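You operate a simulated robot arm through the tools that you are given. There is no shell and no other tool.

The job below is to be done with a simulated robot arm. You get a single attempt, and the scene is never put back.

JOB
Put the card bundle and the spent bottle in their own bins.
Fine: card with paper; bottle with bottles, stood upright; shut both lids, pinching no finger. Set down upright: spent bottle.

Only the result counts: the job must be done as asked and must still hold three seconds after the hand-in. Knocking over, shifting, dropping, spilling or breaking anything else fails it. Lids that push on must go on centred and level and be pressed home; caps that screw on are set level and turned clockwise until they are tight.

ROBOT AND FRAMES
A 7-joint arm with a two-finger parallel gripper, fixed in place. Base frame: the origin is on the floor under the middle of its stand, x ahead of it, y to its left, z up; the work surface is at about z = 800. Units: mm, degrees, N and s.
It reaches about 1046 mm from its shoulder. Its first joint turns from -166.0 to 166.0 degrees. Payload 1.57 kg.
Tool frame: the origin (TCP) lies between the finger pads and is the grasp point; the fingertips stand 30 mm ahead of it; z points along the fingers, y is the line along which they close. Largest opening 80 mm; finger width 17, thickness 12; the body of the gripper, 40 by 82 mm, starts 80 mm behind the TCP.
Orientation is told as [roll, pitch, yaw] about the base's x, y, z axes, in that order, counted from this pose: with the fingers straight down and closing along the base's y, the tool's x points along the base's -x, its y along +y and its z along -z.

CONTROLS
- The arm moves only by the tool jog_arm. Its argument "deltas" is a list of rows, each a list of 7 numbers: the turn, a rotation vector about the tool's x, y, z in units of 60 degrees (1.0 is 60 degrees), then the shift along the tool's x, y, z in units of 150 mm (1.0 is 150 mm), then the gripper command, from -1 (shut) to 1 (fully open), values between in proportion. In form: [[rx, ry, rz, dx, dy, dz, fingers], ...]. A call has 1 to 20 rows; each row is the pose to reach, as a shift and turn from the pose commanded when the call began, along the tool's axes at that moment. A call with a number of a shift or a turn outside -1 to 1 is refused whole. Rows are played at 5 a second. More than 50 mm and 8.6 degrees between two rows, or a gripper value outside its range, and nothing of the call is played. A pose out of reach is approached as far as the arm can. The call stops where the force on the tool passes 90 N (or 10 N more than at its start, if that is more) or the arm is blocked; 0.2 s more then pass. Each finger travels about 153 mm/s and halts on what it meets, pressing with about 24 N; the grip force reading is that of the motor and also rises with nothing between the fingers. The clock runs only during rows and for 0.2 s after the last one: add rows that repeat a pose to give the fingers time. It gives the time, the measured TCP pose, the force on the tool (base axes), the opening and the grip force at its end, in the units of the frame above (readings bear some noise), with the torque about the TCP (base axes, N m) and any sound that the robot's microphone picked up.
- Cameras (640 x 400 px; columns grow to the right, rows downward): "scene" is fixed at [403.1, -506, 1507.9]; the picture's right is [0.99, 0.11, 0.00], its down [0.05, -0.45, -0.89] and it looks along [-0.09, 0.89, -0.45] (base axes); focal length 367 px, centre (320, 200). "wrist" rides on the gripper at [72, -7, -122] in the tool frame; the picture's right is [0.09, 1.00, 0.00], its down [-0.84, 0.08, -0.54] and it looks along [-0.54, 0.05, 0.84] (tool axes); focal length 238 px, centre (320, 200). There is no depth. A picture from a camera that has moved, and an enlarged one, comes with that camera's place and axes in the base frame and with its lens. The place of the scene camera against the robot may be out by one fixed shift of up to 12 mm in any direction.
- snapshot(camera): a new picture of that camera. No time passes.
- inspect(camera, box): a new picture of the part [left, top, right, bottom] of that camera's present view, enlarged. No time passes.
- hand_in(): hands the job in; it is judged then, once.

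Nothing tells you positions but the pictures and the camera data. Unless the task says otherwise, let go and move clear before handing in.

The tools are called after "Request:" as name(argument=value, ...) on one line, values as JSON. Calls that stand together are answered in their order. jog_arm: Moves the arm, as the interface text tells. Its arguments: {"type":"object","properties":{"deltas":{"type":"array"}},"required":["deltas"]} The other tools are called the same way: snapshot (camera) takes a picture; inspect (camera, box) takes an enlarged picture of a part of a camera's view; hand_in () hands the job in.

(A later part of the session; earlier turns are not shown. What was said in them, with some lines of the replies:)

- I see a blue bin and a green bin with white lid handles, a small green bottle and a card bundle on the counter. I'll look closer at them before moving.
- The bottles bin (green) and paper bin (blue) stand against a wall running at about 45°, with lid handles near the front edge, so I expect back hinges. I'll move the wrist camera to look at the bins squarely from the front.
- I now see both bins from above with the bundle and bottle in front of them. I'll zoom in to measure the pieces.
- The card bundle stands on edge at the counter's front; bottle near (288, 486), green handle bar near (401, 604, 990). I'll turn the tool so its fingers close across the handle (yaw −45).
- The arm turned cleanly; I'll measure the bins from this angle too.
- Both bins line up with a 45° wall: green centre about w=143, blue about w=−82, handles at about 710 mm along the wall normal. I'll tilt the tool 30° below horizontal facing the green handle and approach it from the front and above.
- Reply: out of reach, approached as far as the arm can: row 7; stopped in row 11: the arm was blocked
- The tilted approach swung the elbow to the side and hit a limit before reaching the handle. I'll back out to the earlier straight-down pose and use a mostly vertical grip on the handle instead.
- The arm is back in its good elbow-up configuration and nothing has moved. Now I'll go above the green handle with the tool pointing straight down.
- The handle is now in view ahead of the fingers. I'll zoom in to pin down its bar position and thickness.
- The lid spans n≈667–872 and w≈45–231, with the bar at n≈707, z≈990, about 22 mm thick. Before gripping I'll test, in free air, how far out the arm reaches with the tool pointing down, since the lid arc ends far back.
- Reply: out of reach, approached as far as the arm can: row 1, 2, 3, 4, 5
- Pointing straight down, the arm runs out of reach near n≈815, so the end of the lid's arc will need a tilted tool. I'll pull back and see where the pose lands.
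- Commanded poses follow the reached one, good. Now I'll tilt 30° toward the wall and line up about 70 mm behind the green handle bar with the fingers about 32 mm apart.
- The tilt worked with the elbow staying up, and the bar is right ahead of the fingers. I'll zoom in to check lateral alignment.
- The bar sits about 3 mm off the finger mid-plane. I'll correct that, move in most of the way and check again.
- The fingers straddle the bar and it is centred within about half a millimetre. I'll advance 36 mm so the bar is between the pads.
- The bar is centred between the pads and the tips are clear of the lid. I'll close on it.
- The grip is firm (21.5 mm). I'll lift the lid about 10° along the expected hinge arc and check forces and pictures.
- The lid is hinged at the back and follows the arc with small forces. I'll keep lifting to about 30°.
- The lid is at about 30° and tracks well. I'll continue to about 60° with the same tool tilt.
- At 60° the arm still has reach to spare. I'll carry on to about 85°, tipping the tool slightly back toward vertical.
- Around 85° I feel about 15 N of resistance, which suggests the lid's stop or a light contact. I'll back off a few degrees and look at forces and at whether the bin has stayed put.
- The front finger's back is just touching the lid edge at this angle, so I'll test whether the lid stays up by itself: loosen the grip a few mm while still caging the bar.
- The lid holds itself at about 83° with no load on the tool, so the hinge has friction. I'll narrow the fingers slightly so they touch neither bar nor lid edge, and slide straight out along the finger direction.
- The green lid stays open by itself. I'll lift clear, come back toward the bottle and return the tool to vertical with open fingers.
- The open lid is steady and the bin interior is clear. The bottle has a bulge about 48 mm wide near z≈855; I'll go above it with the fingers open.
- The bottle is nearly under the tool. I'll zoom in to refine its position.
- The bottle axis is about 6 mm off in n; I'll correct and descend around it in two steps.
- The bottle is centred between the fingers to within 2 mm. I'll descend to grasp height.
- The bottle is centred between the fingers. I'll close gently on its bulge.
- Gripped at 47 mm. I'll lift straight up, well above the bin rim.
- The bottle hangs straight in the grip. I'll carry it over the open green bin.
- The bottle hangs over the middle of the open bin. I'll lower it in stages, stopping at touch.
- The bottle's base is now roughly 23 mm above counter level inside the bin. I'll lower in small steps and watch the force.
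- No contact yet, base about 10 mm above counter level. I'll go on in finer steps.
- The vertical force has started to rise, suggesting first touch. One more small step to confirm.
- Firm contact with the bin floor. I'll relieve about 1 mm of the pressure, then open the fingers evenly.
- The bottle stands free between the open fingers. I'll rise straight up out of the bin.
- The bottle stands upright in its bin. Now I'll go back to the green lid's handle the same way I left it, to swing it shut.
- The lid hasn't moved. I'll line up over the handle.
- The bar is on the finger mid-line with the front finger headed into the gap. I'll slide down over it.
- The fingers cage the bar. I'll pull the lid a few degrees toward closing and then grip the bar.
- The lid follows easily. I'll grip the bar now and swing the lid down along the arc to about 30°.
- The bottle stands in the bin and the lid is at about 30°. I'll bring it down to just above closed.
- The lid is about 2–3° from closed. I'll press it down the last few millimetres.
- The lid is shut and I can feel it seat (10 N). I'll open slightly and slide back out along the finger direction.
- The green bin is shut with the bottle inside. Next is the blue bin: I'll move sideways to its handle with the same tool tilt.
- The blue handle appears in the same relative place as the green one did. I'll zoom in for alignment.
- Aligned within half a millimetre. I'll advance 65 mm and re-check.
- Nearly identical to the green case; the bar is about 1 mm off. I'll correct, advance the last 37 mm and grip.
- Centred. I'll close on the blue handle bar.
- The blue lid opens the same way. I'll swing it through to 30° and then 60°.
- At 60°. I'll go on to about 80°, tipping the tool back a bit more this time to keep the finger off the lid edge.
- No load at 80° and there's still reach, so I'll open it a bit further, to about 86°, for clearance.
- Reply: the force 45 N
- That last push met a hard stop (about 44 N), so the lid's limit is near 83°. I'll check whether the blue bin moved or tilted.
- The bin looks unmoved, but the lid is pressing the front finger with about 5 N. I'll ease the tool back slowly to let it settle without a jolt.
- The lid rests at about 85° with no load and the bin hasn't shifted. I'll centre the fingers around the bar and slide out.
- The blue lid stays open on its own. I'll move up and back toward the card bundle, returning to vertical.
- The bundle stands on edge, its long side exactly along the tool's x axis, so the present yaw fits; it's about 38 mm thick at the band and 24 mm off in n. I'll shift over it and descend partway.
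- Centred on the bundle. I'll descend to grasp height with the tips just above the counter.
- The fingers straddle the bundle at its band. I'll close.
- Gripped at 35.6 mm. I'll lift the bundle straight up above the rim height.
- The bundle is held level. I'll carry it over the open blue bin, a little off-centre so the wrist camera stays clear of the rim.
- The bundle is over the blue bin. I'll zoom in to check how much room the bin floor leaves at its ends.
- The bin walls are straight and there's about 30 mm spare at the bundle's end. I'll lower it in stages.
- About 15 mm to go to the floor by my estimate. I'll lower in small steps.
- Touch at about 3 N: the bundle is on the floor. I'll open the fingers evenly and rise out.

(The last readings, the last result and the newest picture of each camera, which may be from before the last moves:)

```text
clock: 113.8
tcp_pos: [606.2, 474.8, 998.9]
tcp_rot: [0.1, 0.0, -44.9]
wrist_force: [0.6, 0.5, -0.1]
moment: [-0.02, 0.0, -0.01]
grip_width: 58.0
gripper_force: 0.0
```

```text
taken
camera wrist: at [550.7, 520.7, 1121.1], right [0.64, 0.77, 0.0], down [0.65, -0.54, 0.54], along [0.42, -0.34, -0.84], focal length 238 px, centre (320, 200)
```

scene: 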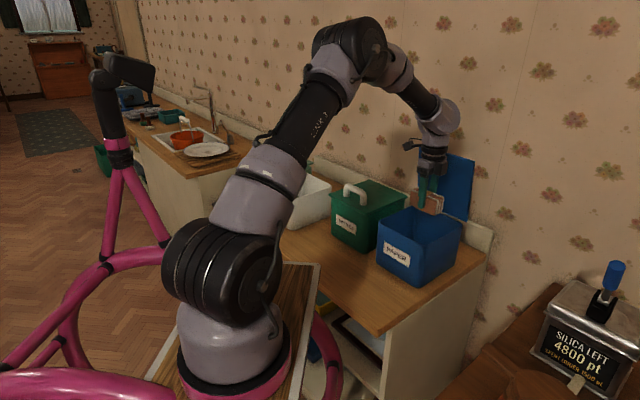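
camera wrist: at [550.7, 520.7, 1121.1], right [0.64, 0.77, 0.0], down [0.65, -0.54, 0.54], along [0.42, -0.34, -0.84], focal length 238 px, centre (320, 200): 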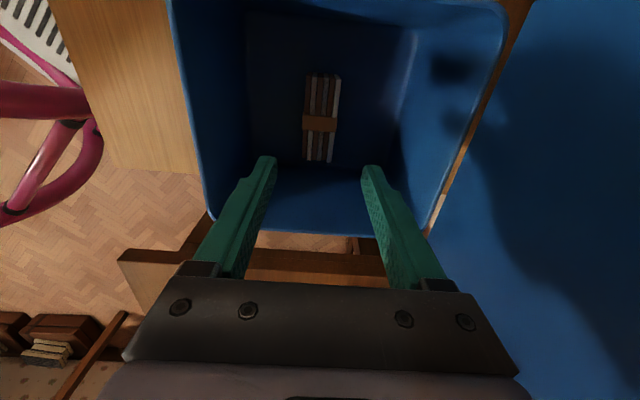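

The bundle stands in the paper bin. Now I'll go back up to the blue lid's handle to close it.

Request:
jog_arm(deltas=[[0, 0, 0, 0, -0.03, -0.2, 0.2], [0, 0, 0, 0, -0.06, -0.4, 0], [0, 0, 0, 0, -0.1, -0.6, -0.2], [0, 0, 0, 0, -0.1, -0.8, -0.275], [0, 0, 0, 0, -0.1, -1.0, -0.275], [0, 0, 0, 0, -0.1, -1.0, -0.275]])

Request:
jog_arm(deltas=[[-0.03, 0, 0, 0.02, 0, -0.2, -0.275], [-0.08, 0, 0, 0.04, 0.05, -0.4, -0.275], [-0.15, 0, 0, 0.06, 0.2, -0.513, -0.275], [-0.22, 0, 0, 0.087, 0.35, -0.513, -0.275], [-0.27, 0, 0, 0.087, 0.467, -0.513, -0.275], [-0.27, 0, 0, 0.087, 0.467, -0.513, -0.275]])

Request:
snapshot(camera="wrist")

Request:
snapshot(camera="scene")

```text
clock: 115.2
tcp_pos: [594.6, 464.5, 1149.3]
tcp_rot: [0.2, 0.1, -44.9]
wrist_force: [-1.1, 0.6, -0.1]
moment: [-0.01, -0.02, -0.01]
grip_width: 28.9
gripper_force: 0.1
```

```text
clock: 116.6
tcp_pos: [636.5, 523.8, 1224.8]
tcp_rot: [16.3, 0.2, -45.0]
wrist_force: [-0.4, 0.3, 0.3]
moment: [-0.03, 0.0, 0.0]
grip_width: 29.1
gripper_force: 0.0
```

```text
taken
camera wrist: at [556.3, 546.0, 1340.8], right [0.61, 0.74, 0.28], down [0.54, -0.65, 0.54], along [0.58, -0.18, -0.79], focal length 238 px, centre (320, 200)
```

wrist: 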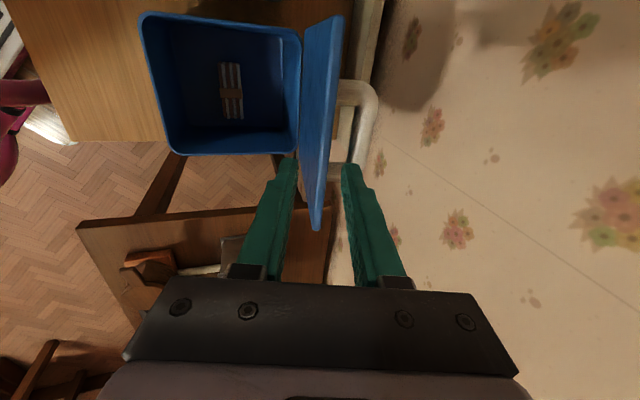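

```text
taken
```

scene: 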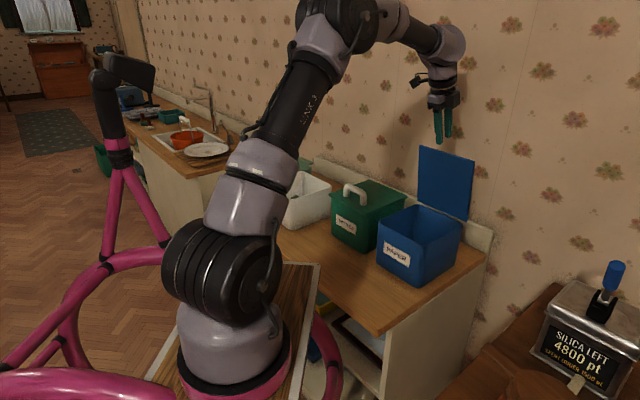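

The blue lid is where I left it. I'll line up over its handle again.

Request:
jog_arm(deltas=[[0, 0, 0, 0, 0.1, 0.02, -0.275], [0, 0, 0, 0, 0.2, 0.06, -0.275], [0, 0, 0, 0, 0.289, 0.13, -0.275], [0, 0, 0, 0, 0.289, 0.216, -0.275], [0, 0, 0, 0, 0.289, 0.216, -0.275]])

Request:
inspect(camera="wrist", box=[220, 60, 420, 240])

```text
clock: 117.8
tcp_pos: [671.1, 559.6, 1206.6]
tcp_rot: [16.3, 0.1, -44.9]
wrist_force: [0.1, 0.1, -1.0]
moment: [0.02, -0.01, 0.04]
grip_width: 29.2
gripper_force: 0.2
```

```text
2.22 times, centred on (320, 150) of wrist
camera zoom: at [591.6, 580.8, 1322.2], right [0.61, 0.74, 0.28], down [0.54, -0.65, 0.54], along [0.58, -0.18, -0.79], focal length 530 px, centre (320, 311)
```

zoom: 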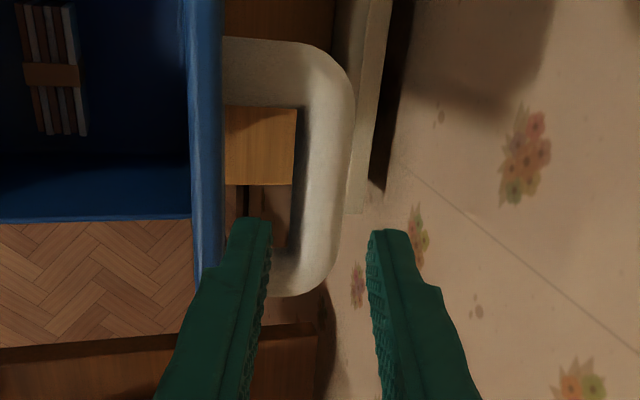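

The bar is within about 1 mm of the finger mid-line. I'll slide down over it.

Request:
jog_arm(deltas=[[0, 0, 0, 0, 0.007, 0.1, -0.275], [0, 0, 0, 0, 0.007, 0.2, -0.275], [0, 0, 0, 0, 0.007, 0.3, -0.275], [0, 0, 0, 0, 0.007, 0.4, -0.275], [0, 0, 0, 0, 0.007, 0.53, -0.275], [0, 0, 0, 0, 0.007, 0.53, -0.275]])

Request:
inspect(camera="wrist", box=[180, 60, 420, 300])

```text
clock: 119.2
tcp_pos: [689.3, 575.3, 1131.9]
tcp_rot: [16.3, 0.1, -44.9]
wrist_force: [0.2, -1.0, -0.6]
moment: [-0.02, -0.02, 0.01]
grip_width: 28.8
gripper_force: 0.0
```

```text
1.67 times, centred on (300, 180) of wrist
camera zoom: at [608.2, 596.5, 1246.2], right [0.61, 0.74, 0.28], down [0.54, -0.65, 0.54], along [0.58, -0.18, -0.79], focal length 397 px, centre (353, 233)
```

zoom: 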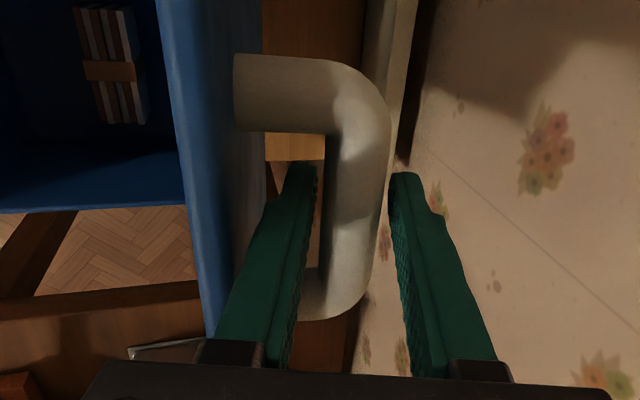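

The bar is caged. I'll pull the lid about 10° toward closing, then grip.

Request:
jog_arm(deltas=[[0, 0, 0, 0, -0.035, -0.012, -0.275], [0, 0, 0, 0, -0.07, -0.024, -0.275], [0, 0, 0, 0, -0.105, -0.036, -0.275], [0, 0, 0, 0, -0.14, -0.048, -0.275], [0, 0, 0, 0, -0.175, -0.06, -0.275], [0, 0, 0, 0, -0.205, -0.072, -0.275], [0, 0, 0, 0, -0.205, -0.072, -0.275]])

Request:
jog_arm(deltas=[[0, 0, 0, 0, 0, 0, -0.4], [0, 0, 0, 0, 0, 0, -0.6], [0, 0, 0, 0, 0, 0, -0.6]])

Request:
inspect(camera="wrist", box=[180, 60, 420, 300])

```text
clock: 120.8
tcp_pos: [664.3, 551.8, 1130.8]
tcp_rot: [16.3, 0.0, -44.8]
wrist_force: [-0.2, 1.0, 0.2]
moment: [-0.01, 0.01, 0.0]
grip_width: 29.1
gripper_force: 0.2
```

```text
clock: 121.6
tcp_pos: [665.6, 551.2, 1132.1]
tcp_rot: [16.2, 0.0, -44.9]
wrist_force: [-1.1, -0.1, 0.6]
moment: [0.0, 0.02, -0.03]
grip_width: 21.2
gripper_force: 34.6
```

```text
1.67 times, centred on (300, 180) of wrist
camera zoom: at [585.2, 573.9, 1247.9], right [0.61, 0.74, 0.28], down [0.54, -0.65, 0.54], along [0.58, -0.18, -0.79], focal length 397 px, centre (353, 233)
```

zoom: 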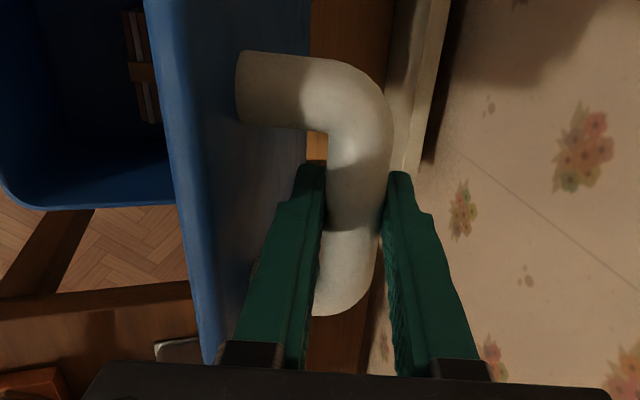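

Gripped firmly at about 73°. I'll swing the blue lid down to about 30° along the arc.

Request:
jog_arm(deltas=[[-0.03, 0, 0, 0, -0.064, -0.014, -0.6], [-0.08, 0, 0, 0, -0.165, -0.028, -0.6], [-0.13, 0, 0, 0, -0.267, -0.033, -0.6], [-0.18, 0, 0, 0, -0.369, -0.031, -0.6], [-0.23, 0, 0, 0, -0.472, -0.018, -0.6], [-0.23, 0, 0, 0, -0.566, 0.001, -0.6], [-0.23, 0, 0, 0, -0.659, 0.028, -0.6], [-0.23, 0, 0, 0, -0.749, 0.063, -0.6], [-0.23, 0, 0, 0, -0.836, 0.106, -0.6], [-0.23, 0, 0, 0, -0.836, 0.106, -0.6]])

Request:
inspect(camera="scene", box=[340, 130, 480, 290])

Request:
snapshot(camera="wrist")

```text
clock: 123.8
tcp_pos: [583.4, 471.1, 1080.5]
tcp_rot: [30.0, -0.1, -44.9]
wrist_force: [1.9, -0.8, 0.1]
moment: [0.09, -0.04, -0.02]
grip_width: 21.3
gripper_force: 34.6
```

```text
2.50 times, centred on (410, 210) of scene
camera zoom: at [403.1, -506.0, 1507.9], right [0.99, 0.11, 0.0], down [0.05, -0.45, -0.89], along [-0.09, 0.89, -0.45], focal length 918 px, centre (95, 175)
```

zoom: 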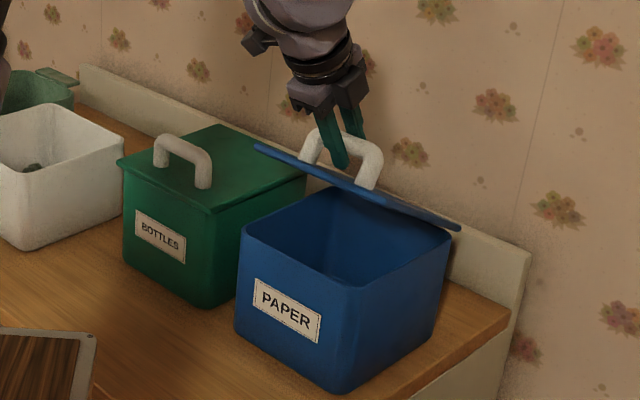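

```text
taken
camera wrist: at [484.5, 473.3, 1183.7], right [0.54, 0.68, 0.5], down [0.45, -0.74, 0.51], along [0.71, -0.05, -0.7], focal length 238 px, centre (320, 200)
```

wrist: 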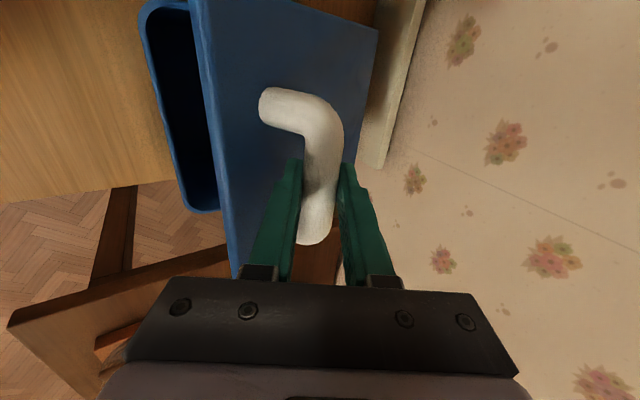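

It's at 30° and matches the opening pose. I'll lower it nearly to closed.

Request:
jog_arm(deltas=[[0, 0, 0, 0, -0.046, 0.014, -0.6], [0, 0, 0, 0, -0.092, 0.029, -0.6], [0, 0, 0, 0, -0.137, 0.047, -0.6], [0, 0, 0, 0, -0.182, 0.066, -0.6], [0, 0, 0, 0, -0.225, 0.088, -0.6], [0, 0, 0, 0, -0.268, 0.111, -0.6], [0, 0, 0, 0, -0.31, 0.136, -0.6], [0, 0, 0, 0, -0.35, 0.163, -0.6], [0, 0, 0, 0, -0.39, 0.192, -0.6], [0, 0, 0, 0, -0.427, 0.222, -0.6], [0, 0, 0, 0, -0.45, 0.243, -0.6], [0, 0, 0, 0, -0.47, 0.26, -0.6], [0, 0, 0, 0, -0.47, 0.26, -0.6]])

Request:
inspect(camera="scene", box=[340, 150, 480, 290])

```text
clock: 126.6
tcp_pos: [553.5, 440.1, 1012.1]
tcp_rot: [29.9, 0.1, -45.0]
wrist_force: [5.0, -3.5, 0.4]
moment: [0.05, -0.03, -0.06]
grip_width: 21.1
gripper_force: 34.6
```

```text
2.86 times, centred on (410, 220) of scene
camera zoom: at [403.1, -506.0, 1507.9], right [0.99, 0.11, 0.0], down [0.05, -0.45, -0.89], along [-0.09, 0.89, -0.45], focal length 1049 px, centre (63, 143)
```

zoom: 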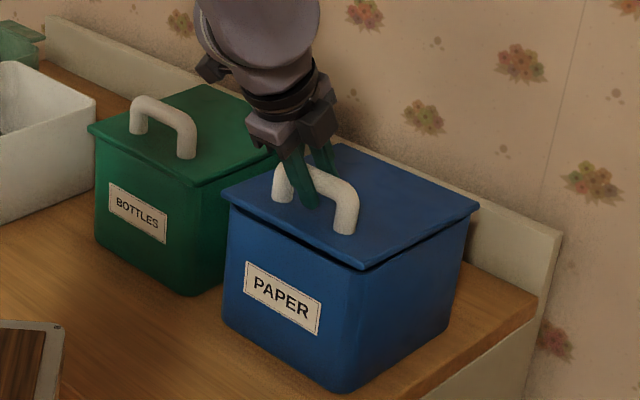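

About 5 mm left to closed. I'll press down the rest.

Request:
jog_arm(deltas=[[0, 0, 0, 0, -0.01, 0.01, -0.6], [0, 0, 0, 0, -0.019, 0.019, -0.6], [0, 0, 0, 0, -0.026, 0.026, -0.6], [0, 0, 0, 0, -0.032, 0.032, -0.6], [0, 0, 0, 0, -0.032, 0.032, -0.6]])

Request:
inspect(camera="scene", box=[340, 150, 480, 290])

```text
clock: 127.8
tcp_pos: [552.7, 439.6, 1005.3]
tcp_rot: [30.1, 0.0, -44.9]
wrist_force: [1.8, -4.4, 0.9]
moment: [0.05, -0.01, -0.05]
grip_width: 21.5
gripper_force: 34.1
```

```text
2.86 times, centred on (410, 220) of scene
camera zoom: at [403.1, -506.0, 1507.9], right [0.99, 0.11, 0.0], down [0.05, -0.45, -0.89], along [-0.09, 0.89, -0.45], focal length 1049 px, centre (63, 143)
```

zoom: 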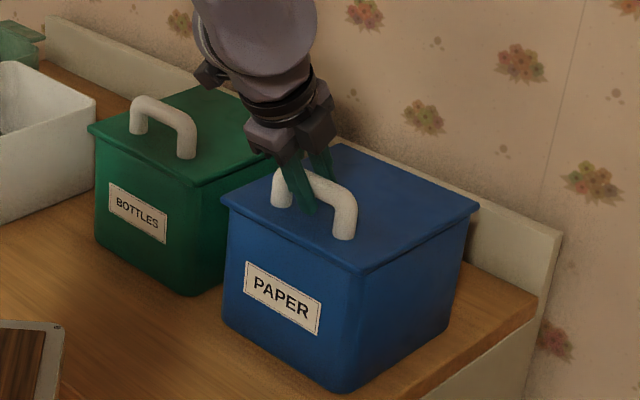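

It looks closed but I haven't felt it seat. I'll press another 2–3 mm watching the force.

Request:
jog_arm(deltas=[[0, 0, 0, 0, -0.005, 0.007, -0.6], [0, 0, 0, 0, -0.008, 0.013, -0.6], [0, 0, 0, 0, -0.008, 0.013, -0.6]])

Request:
inspect(camera="scene", box=[380, 190, 480, 280])

```text
clock: 128.6
tcp_pos: [552.1, 439.7, 1004.8]
tcp_rot: [30.3, 0.1, -45.0]
wrist_force: [1.0, -8.2, 21.5]
moment: [0.12, -0.05, -0.03]
grip_width: 21.3
gripper_force: 34.4
```

```text
4.44 times, centred on (430, 235) of scene
camera zoom: at [403.1, -506.0, 1507.9], right [0.99, 0.11, 0.0], down [0.05, -0.45, -0.89], along [-0.09, 0.89, -0.45], focal length 1632 px, centre (-169, 44)
```

zoom: 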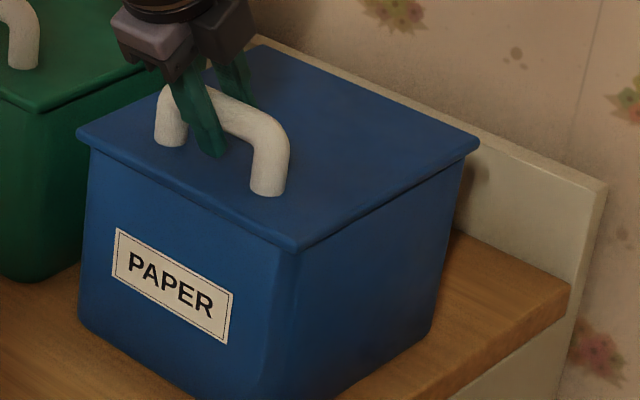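

The lid is seated (21 N). I'll release and slide back out.

Request:
jog_arm(deltas=[[0, 0, 0, 0, 0, -0.006, -0.6], [0, 0, 0, 0, 0, -0.006, -0.35], [0, 0, 0, 0, 0, -0.006, -0.2], [0, 0, 0, 0, 0, -0.006, -0.2], [0, 0, 0, 0, 0, -0.1, -0.2], [0, 0, 0, 0, 0, -0.25, -0.2], [0, 0, 0, 0, 0, -0.4, -0.2], [0, 0, 0, 0, 0, -0.6, -0.2], [0, 0, 0, 0, 0, -0.8, -0.2], [0, 0, 0, 0, 0, -0.8, -0.2]])

Request:
snapshot(camera="wrist")

Request:
inspect(camera="scene", box=[300, 140, 490, 300])

```text
clock: 130.8
tcp_pos: [508.8, 395.8, 1106.3]
tcp_rot: [30.1, 0.0, -44.9]
wrist_force: [0.4, -0.1, 0.5]
moment: [-0.01, 0.01, 0.02]
grip_width: 32.0
gripper_force: 0.1
```

```text
taken
camera wrist: at [411.6, 399.0, 1209.5], right [0.54, 0.68, 0.5], down [0.45, -0.74, 0.51], along [0.71, -0.05, -0.7], focal length 238 px, centre (320, 200)
```

wrist: 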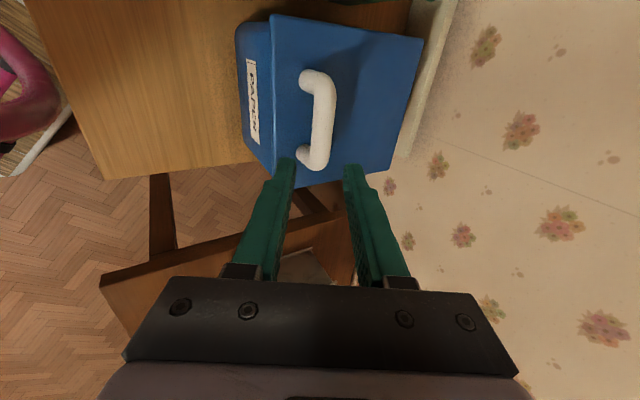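

```text
2.50 times, centred on (395, 220) of scene
camera zoom: at [403.1, -506.0, 1507.9], right [0.99, 0.11, 0.0], down [0.05, -0.45, -0.89], along [-0.09, 0.89, -0.45], focal length 918 px, centre (132, 150)
```

zoom: 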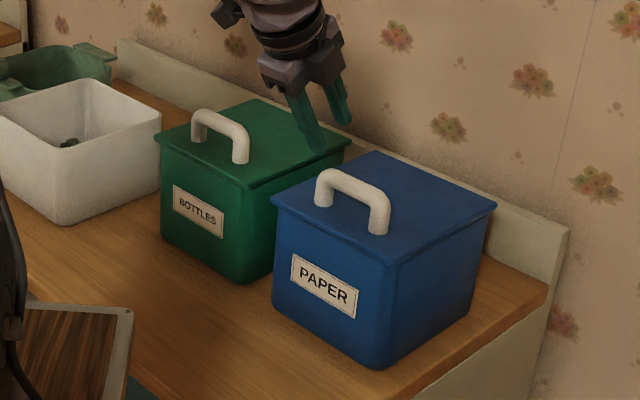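

Both lids look shut. I'll move the arm up and clear, then check the lid gaps closely.

Request:
jog_arm(deltas=[[0.05, 0, 0, 0, -0.1, -0.2, -0.2], [0.1, 0, 0, 0, -0.2, -0.4, -0.2], [0.2, 0, 0, 0, -0.3, -0.6, -0.2], [0.3, 0, 0, 0, -0.4, -0.8, -0.2], [0.4, 0, 0, 0, -0.5, -1.0, -0.2], [0.5, 0, 0, 0, -0.5, -1.0, -0.2], [0.5, 0, 0, 0, -0.5, -1.0, -0.2]])

Request:
snapshot(camera="scene")

Request:
inspect(camera="scene", box=[325, 170, 415, 260])

Request:
inspect(camera="scene", box=[370, 195, 475, 290])

Request:
snapshot(camera="wrist")

```text
clock: 132.4
tcp_pos: [410.3, 297.1, 1199.5]
tcp_rot: [0.1, 0.0, -44.9]
wrist_force: [0.0, -0.1, -0.4]
moment: [-0.04, 0.01, -0.02]
grip_width: 32.0
gripper_force: 0.0
```

```text
taken
```

scene: 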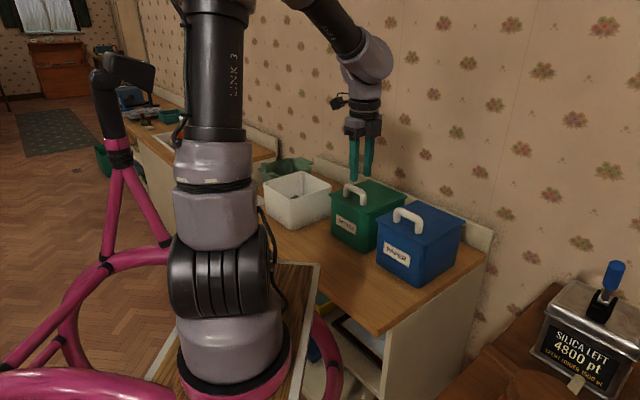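

```text
4.44 times, centred on (370, 215) of scene
camera zoom: at [403.1, -506.0, 1507.9], right [0.99, 0.11, 0.0], down [0.05, -0.45, -0.89], along [-0.09, 0.89, -0.45], focal length 1632 px, centre (98, 133)
```

zoom: 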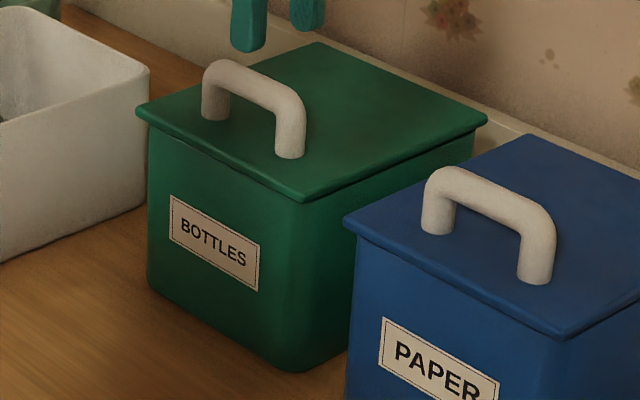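

```text
4.21 times, centred on (422, 242) of scene
camera zoom: at [403.1, -506.0, 1507.9], right [0.99, 0.11, 0.0], down [0.05, -0.45, -0.89], along [-0.09, 0.89, -0.45], focal length 1546 px, centre (-112, 21)
```

zoom: 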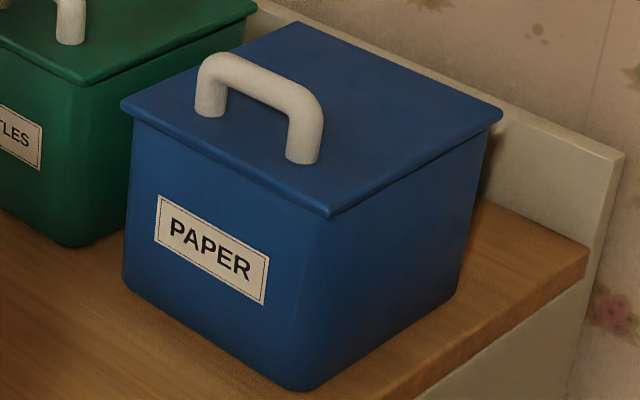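

```text
taken
camera wrist: at [355.1, 343.1, 1321.7], right [0.64, 0.77, 0.0], down [0.65, -0.54, 0.54], along [0.42, -0.34, -0.84], focal length 238 px, centre (320, 200)
```

wrist: 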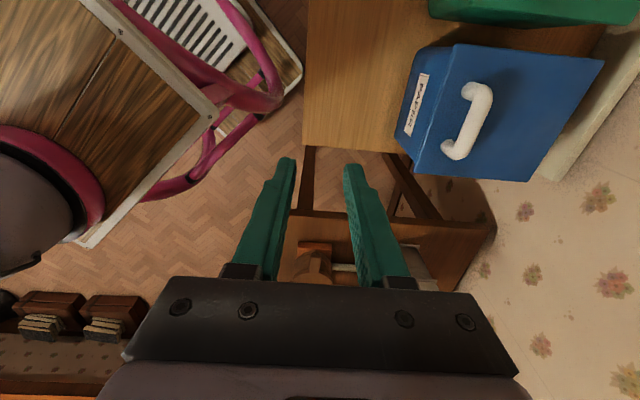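

Both lids look flat. I'll compare the green lid at the same zoom as my picture from before opening it.

Request:
inspect(camera="scene", box=[320, 150, 400, 220])

Request:
inspect(camera="scene", box=[320, 170, 480, 310])

```text
5.71 times, centred on (360, 185) of scene
camera zoom: at [403.1, -506.0, 1507.9], right [0.99, 0.11, 0.0], down [0.05, -0.45, -0.89], along [-0.09, 0.89, -0.45], focal length 2098 px, centre (91, 286)
```

zoom: 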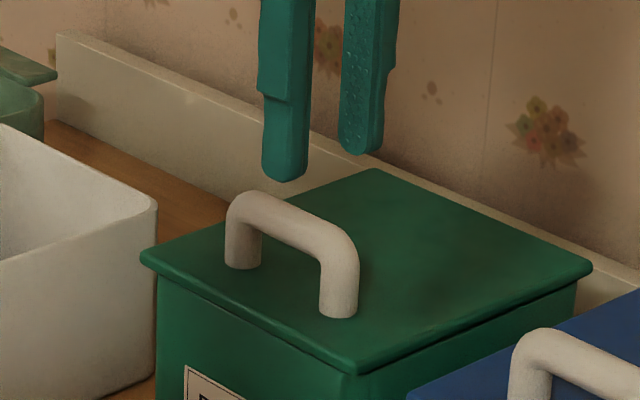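

```text
2.86 times, centred on (400, 240) of scene
camera zoom: at [403.1, -506.0, 1507.9], right [0.99, 0.11, 0.0], down [0.05, -0.45, -0.89], along [-0.09, 0.89, -0.45], focal length 1049 px, centre (91, 86)
```

zoom: 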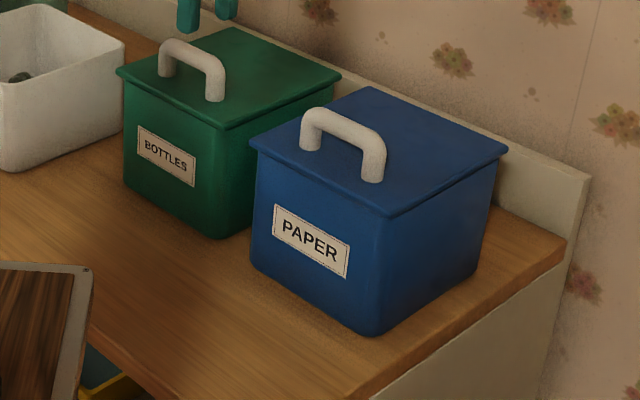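

Both bins and lids line up exactly with the first pictures. The lids are shut, the bottle was standing upright in BOTTLES when I closed it, the cards are in PAPER, and the arm is clear. I'm handing in.

Request:
hand_in()

```text
The job is handed in.
```

The job is done and handed in. The spent bottle is in the BOTTLES bin and the card bundle is in the PAPER bin, with both lids shut.

- **Bottle:** I set it down upright on the bin floor. It was still standing when I brought the lid down.
- **Cards:** the bundle was placed on the floor of the paper bin, not dropped.
- **Lids:** I closed each one by its handle until it seated, with no finger between lid and rim.
- **Blue lid while opening:** it hit a hard stop near 85° and I briefly pushed on it with about 44 N. The bin did not visibly move.
- **Surroundings:** both bins and lids match the pictures from before I started. I saw nothing else knocked or moved, and the arm is clear.

The hand-in was accepted, but it did not return a result.
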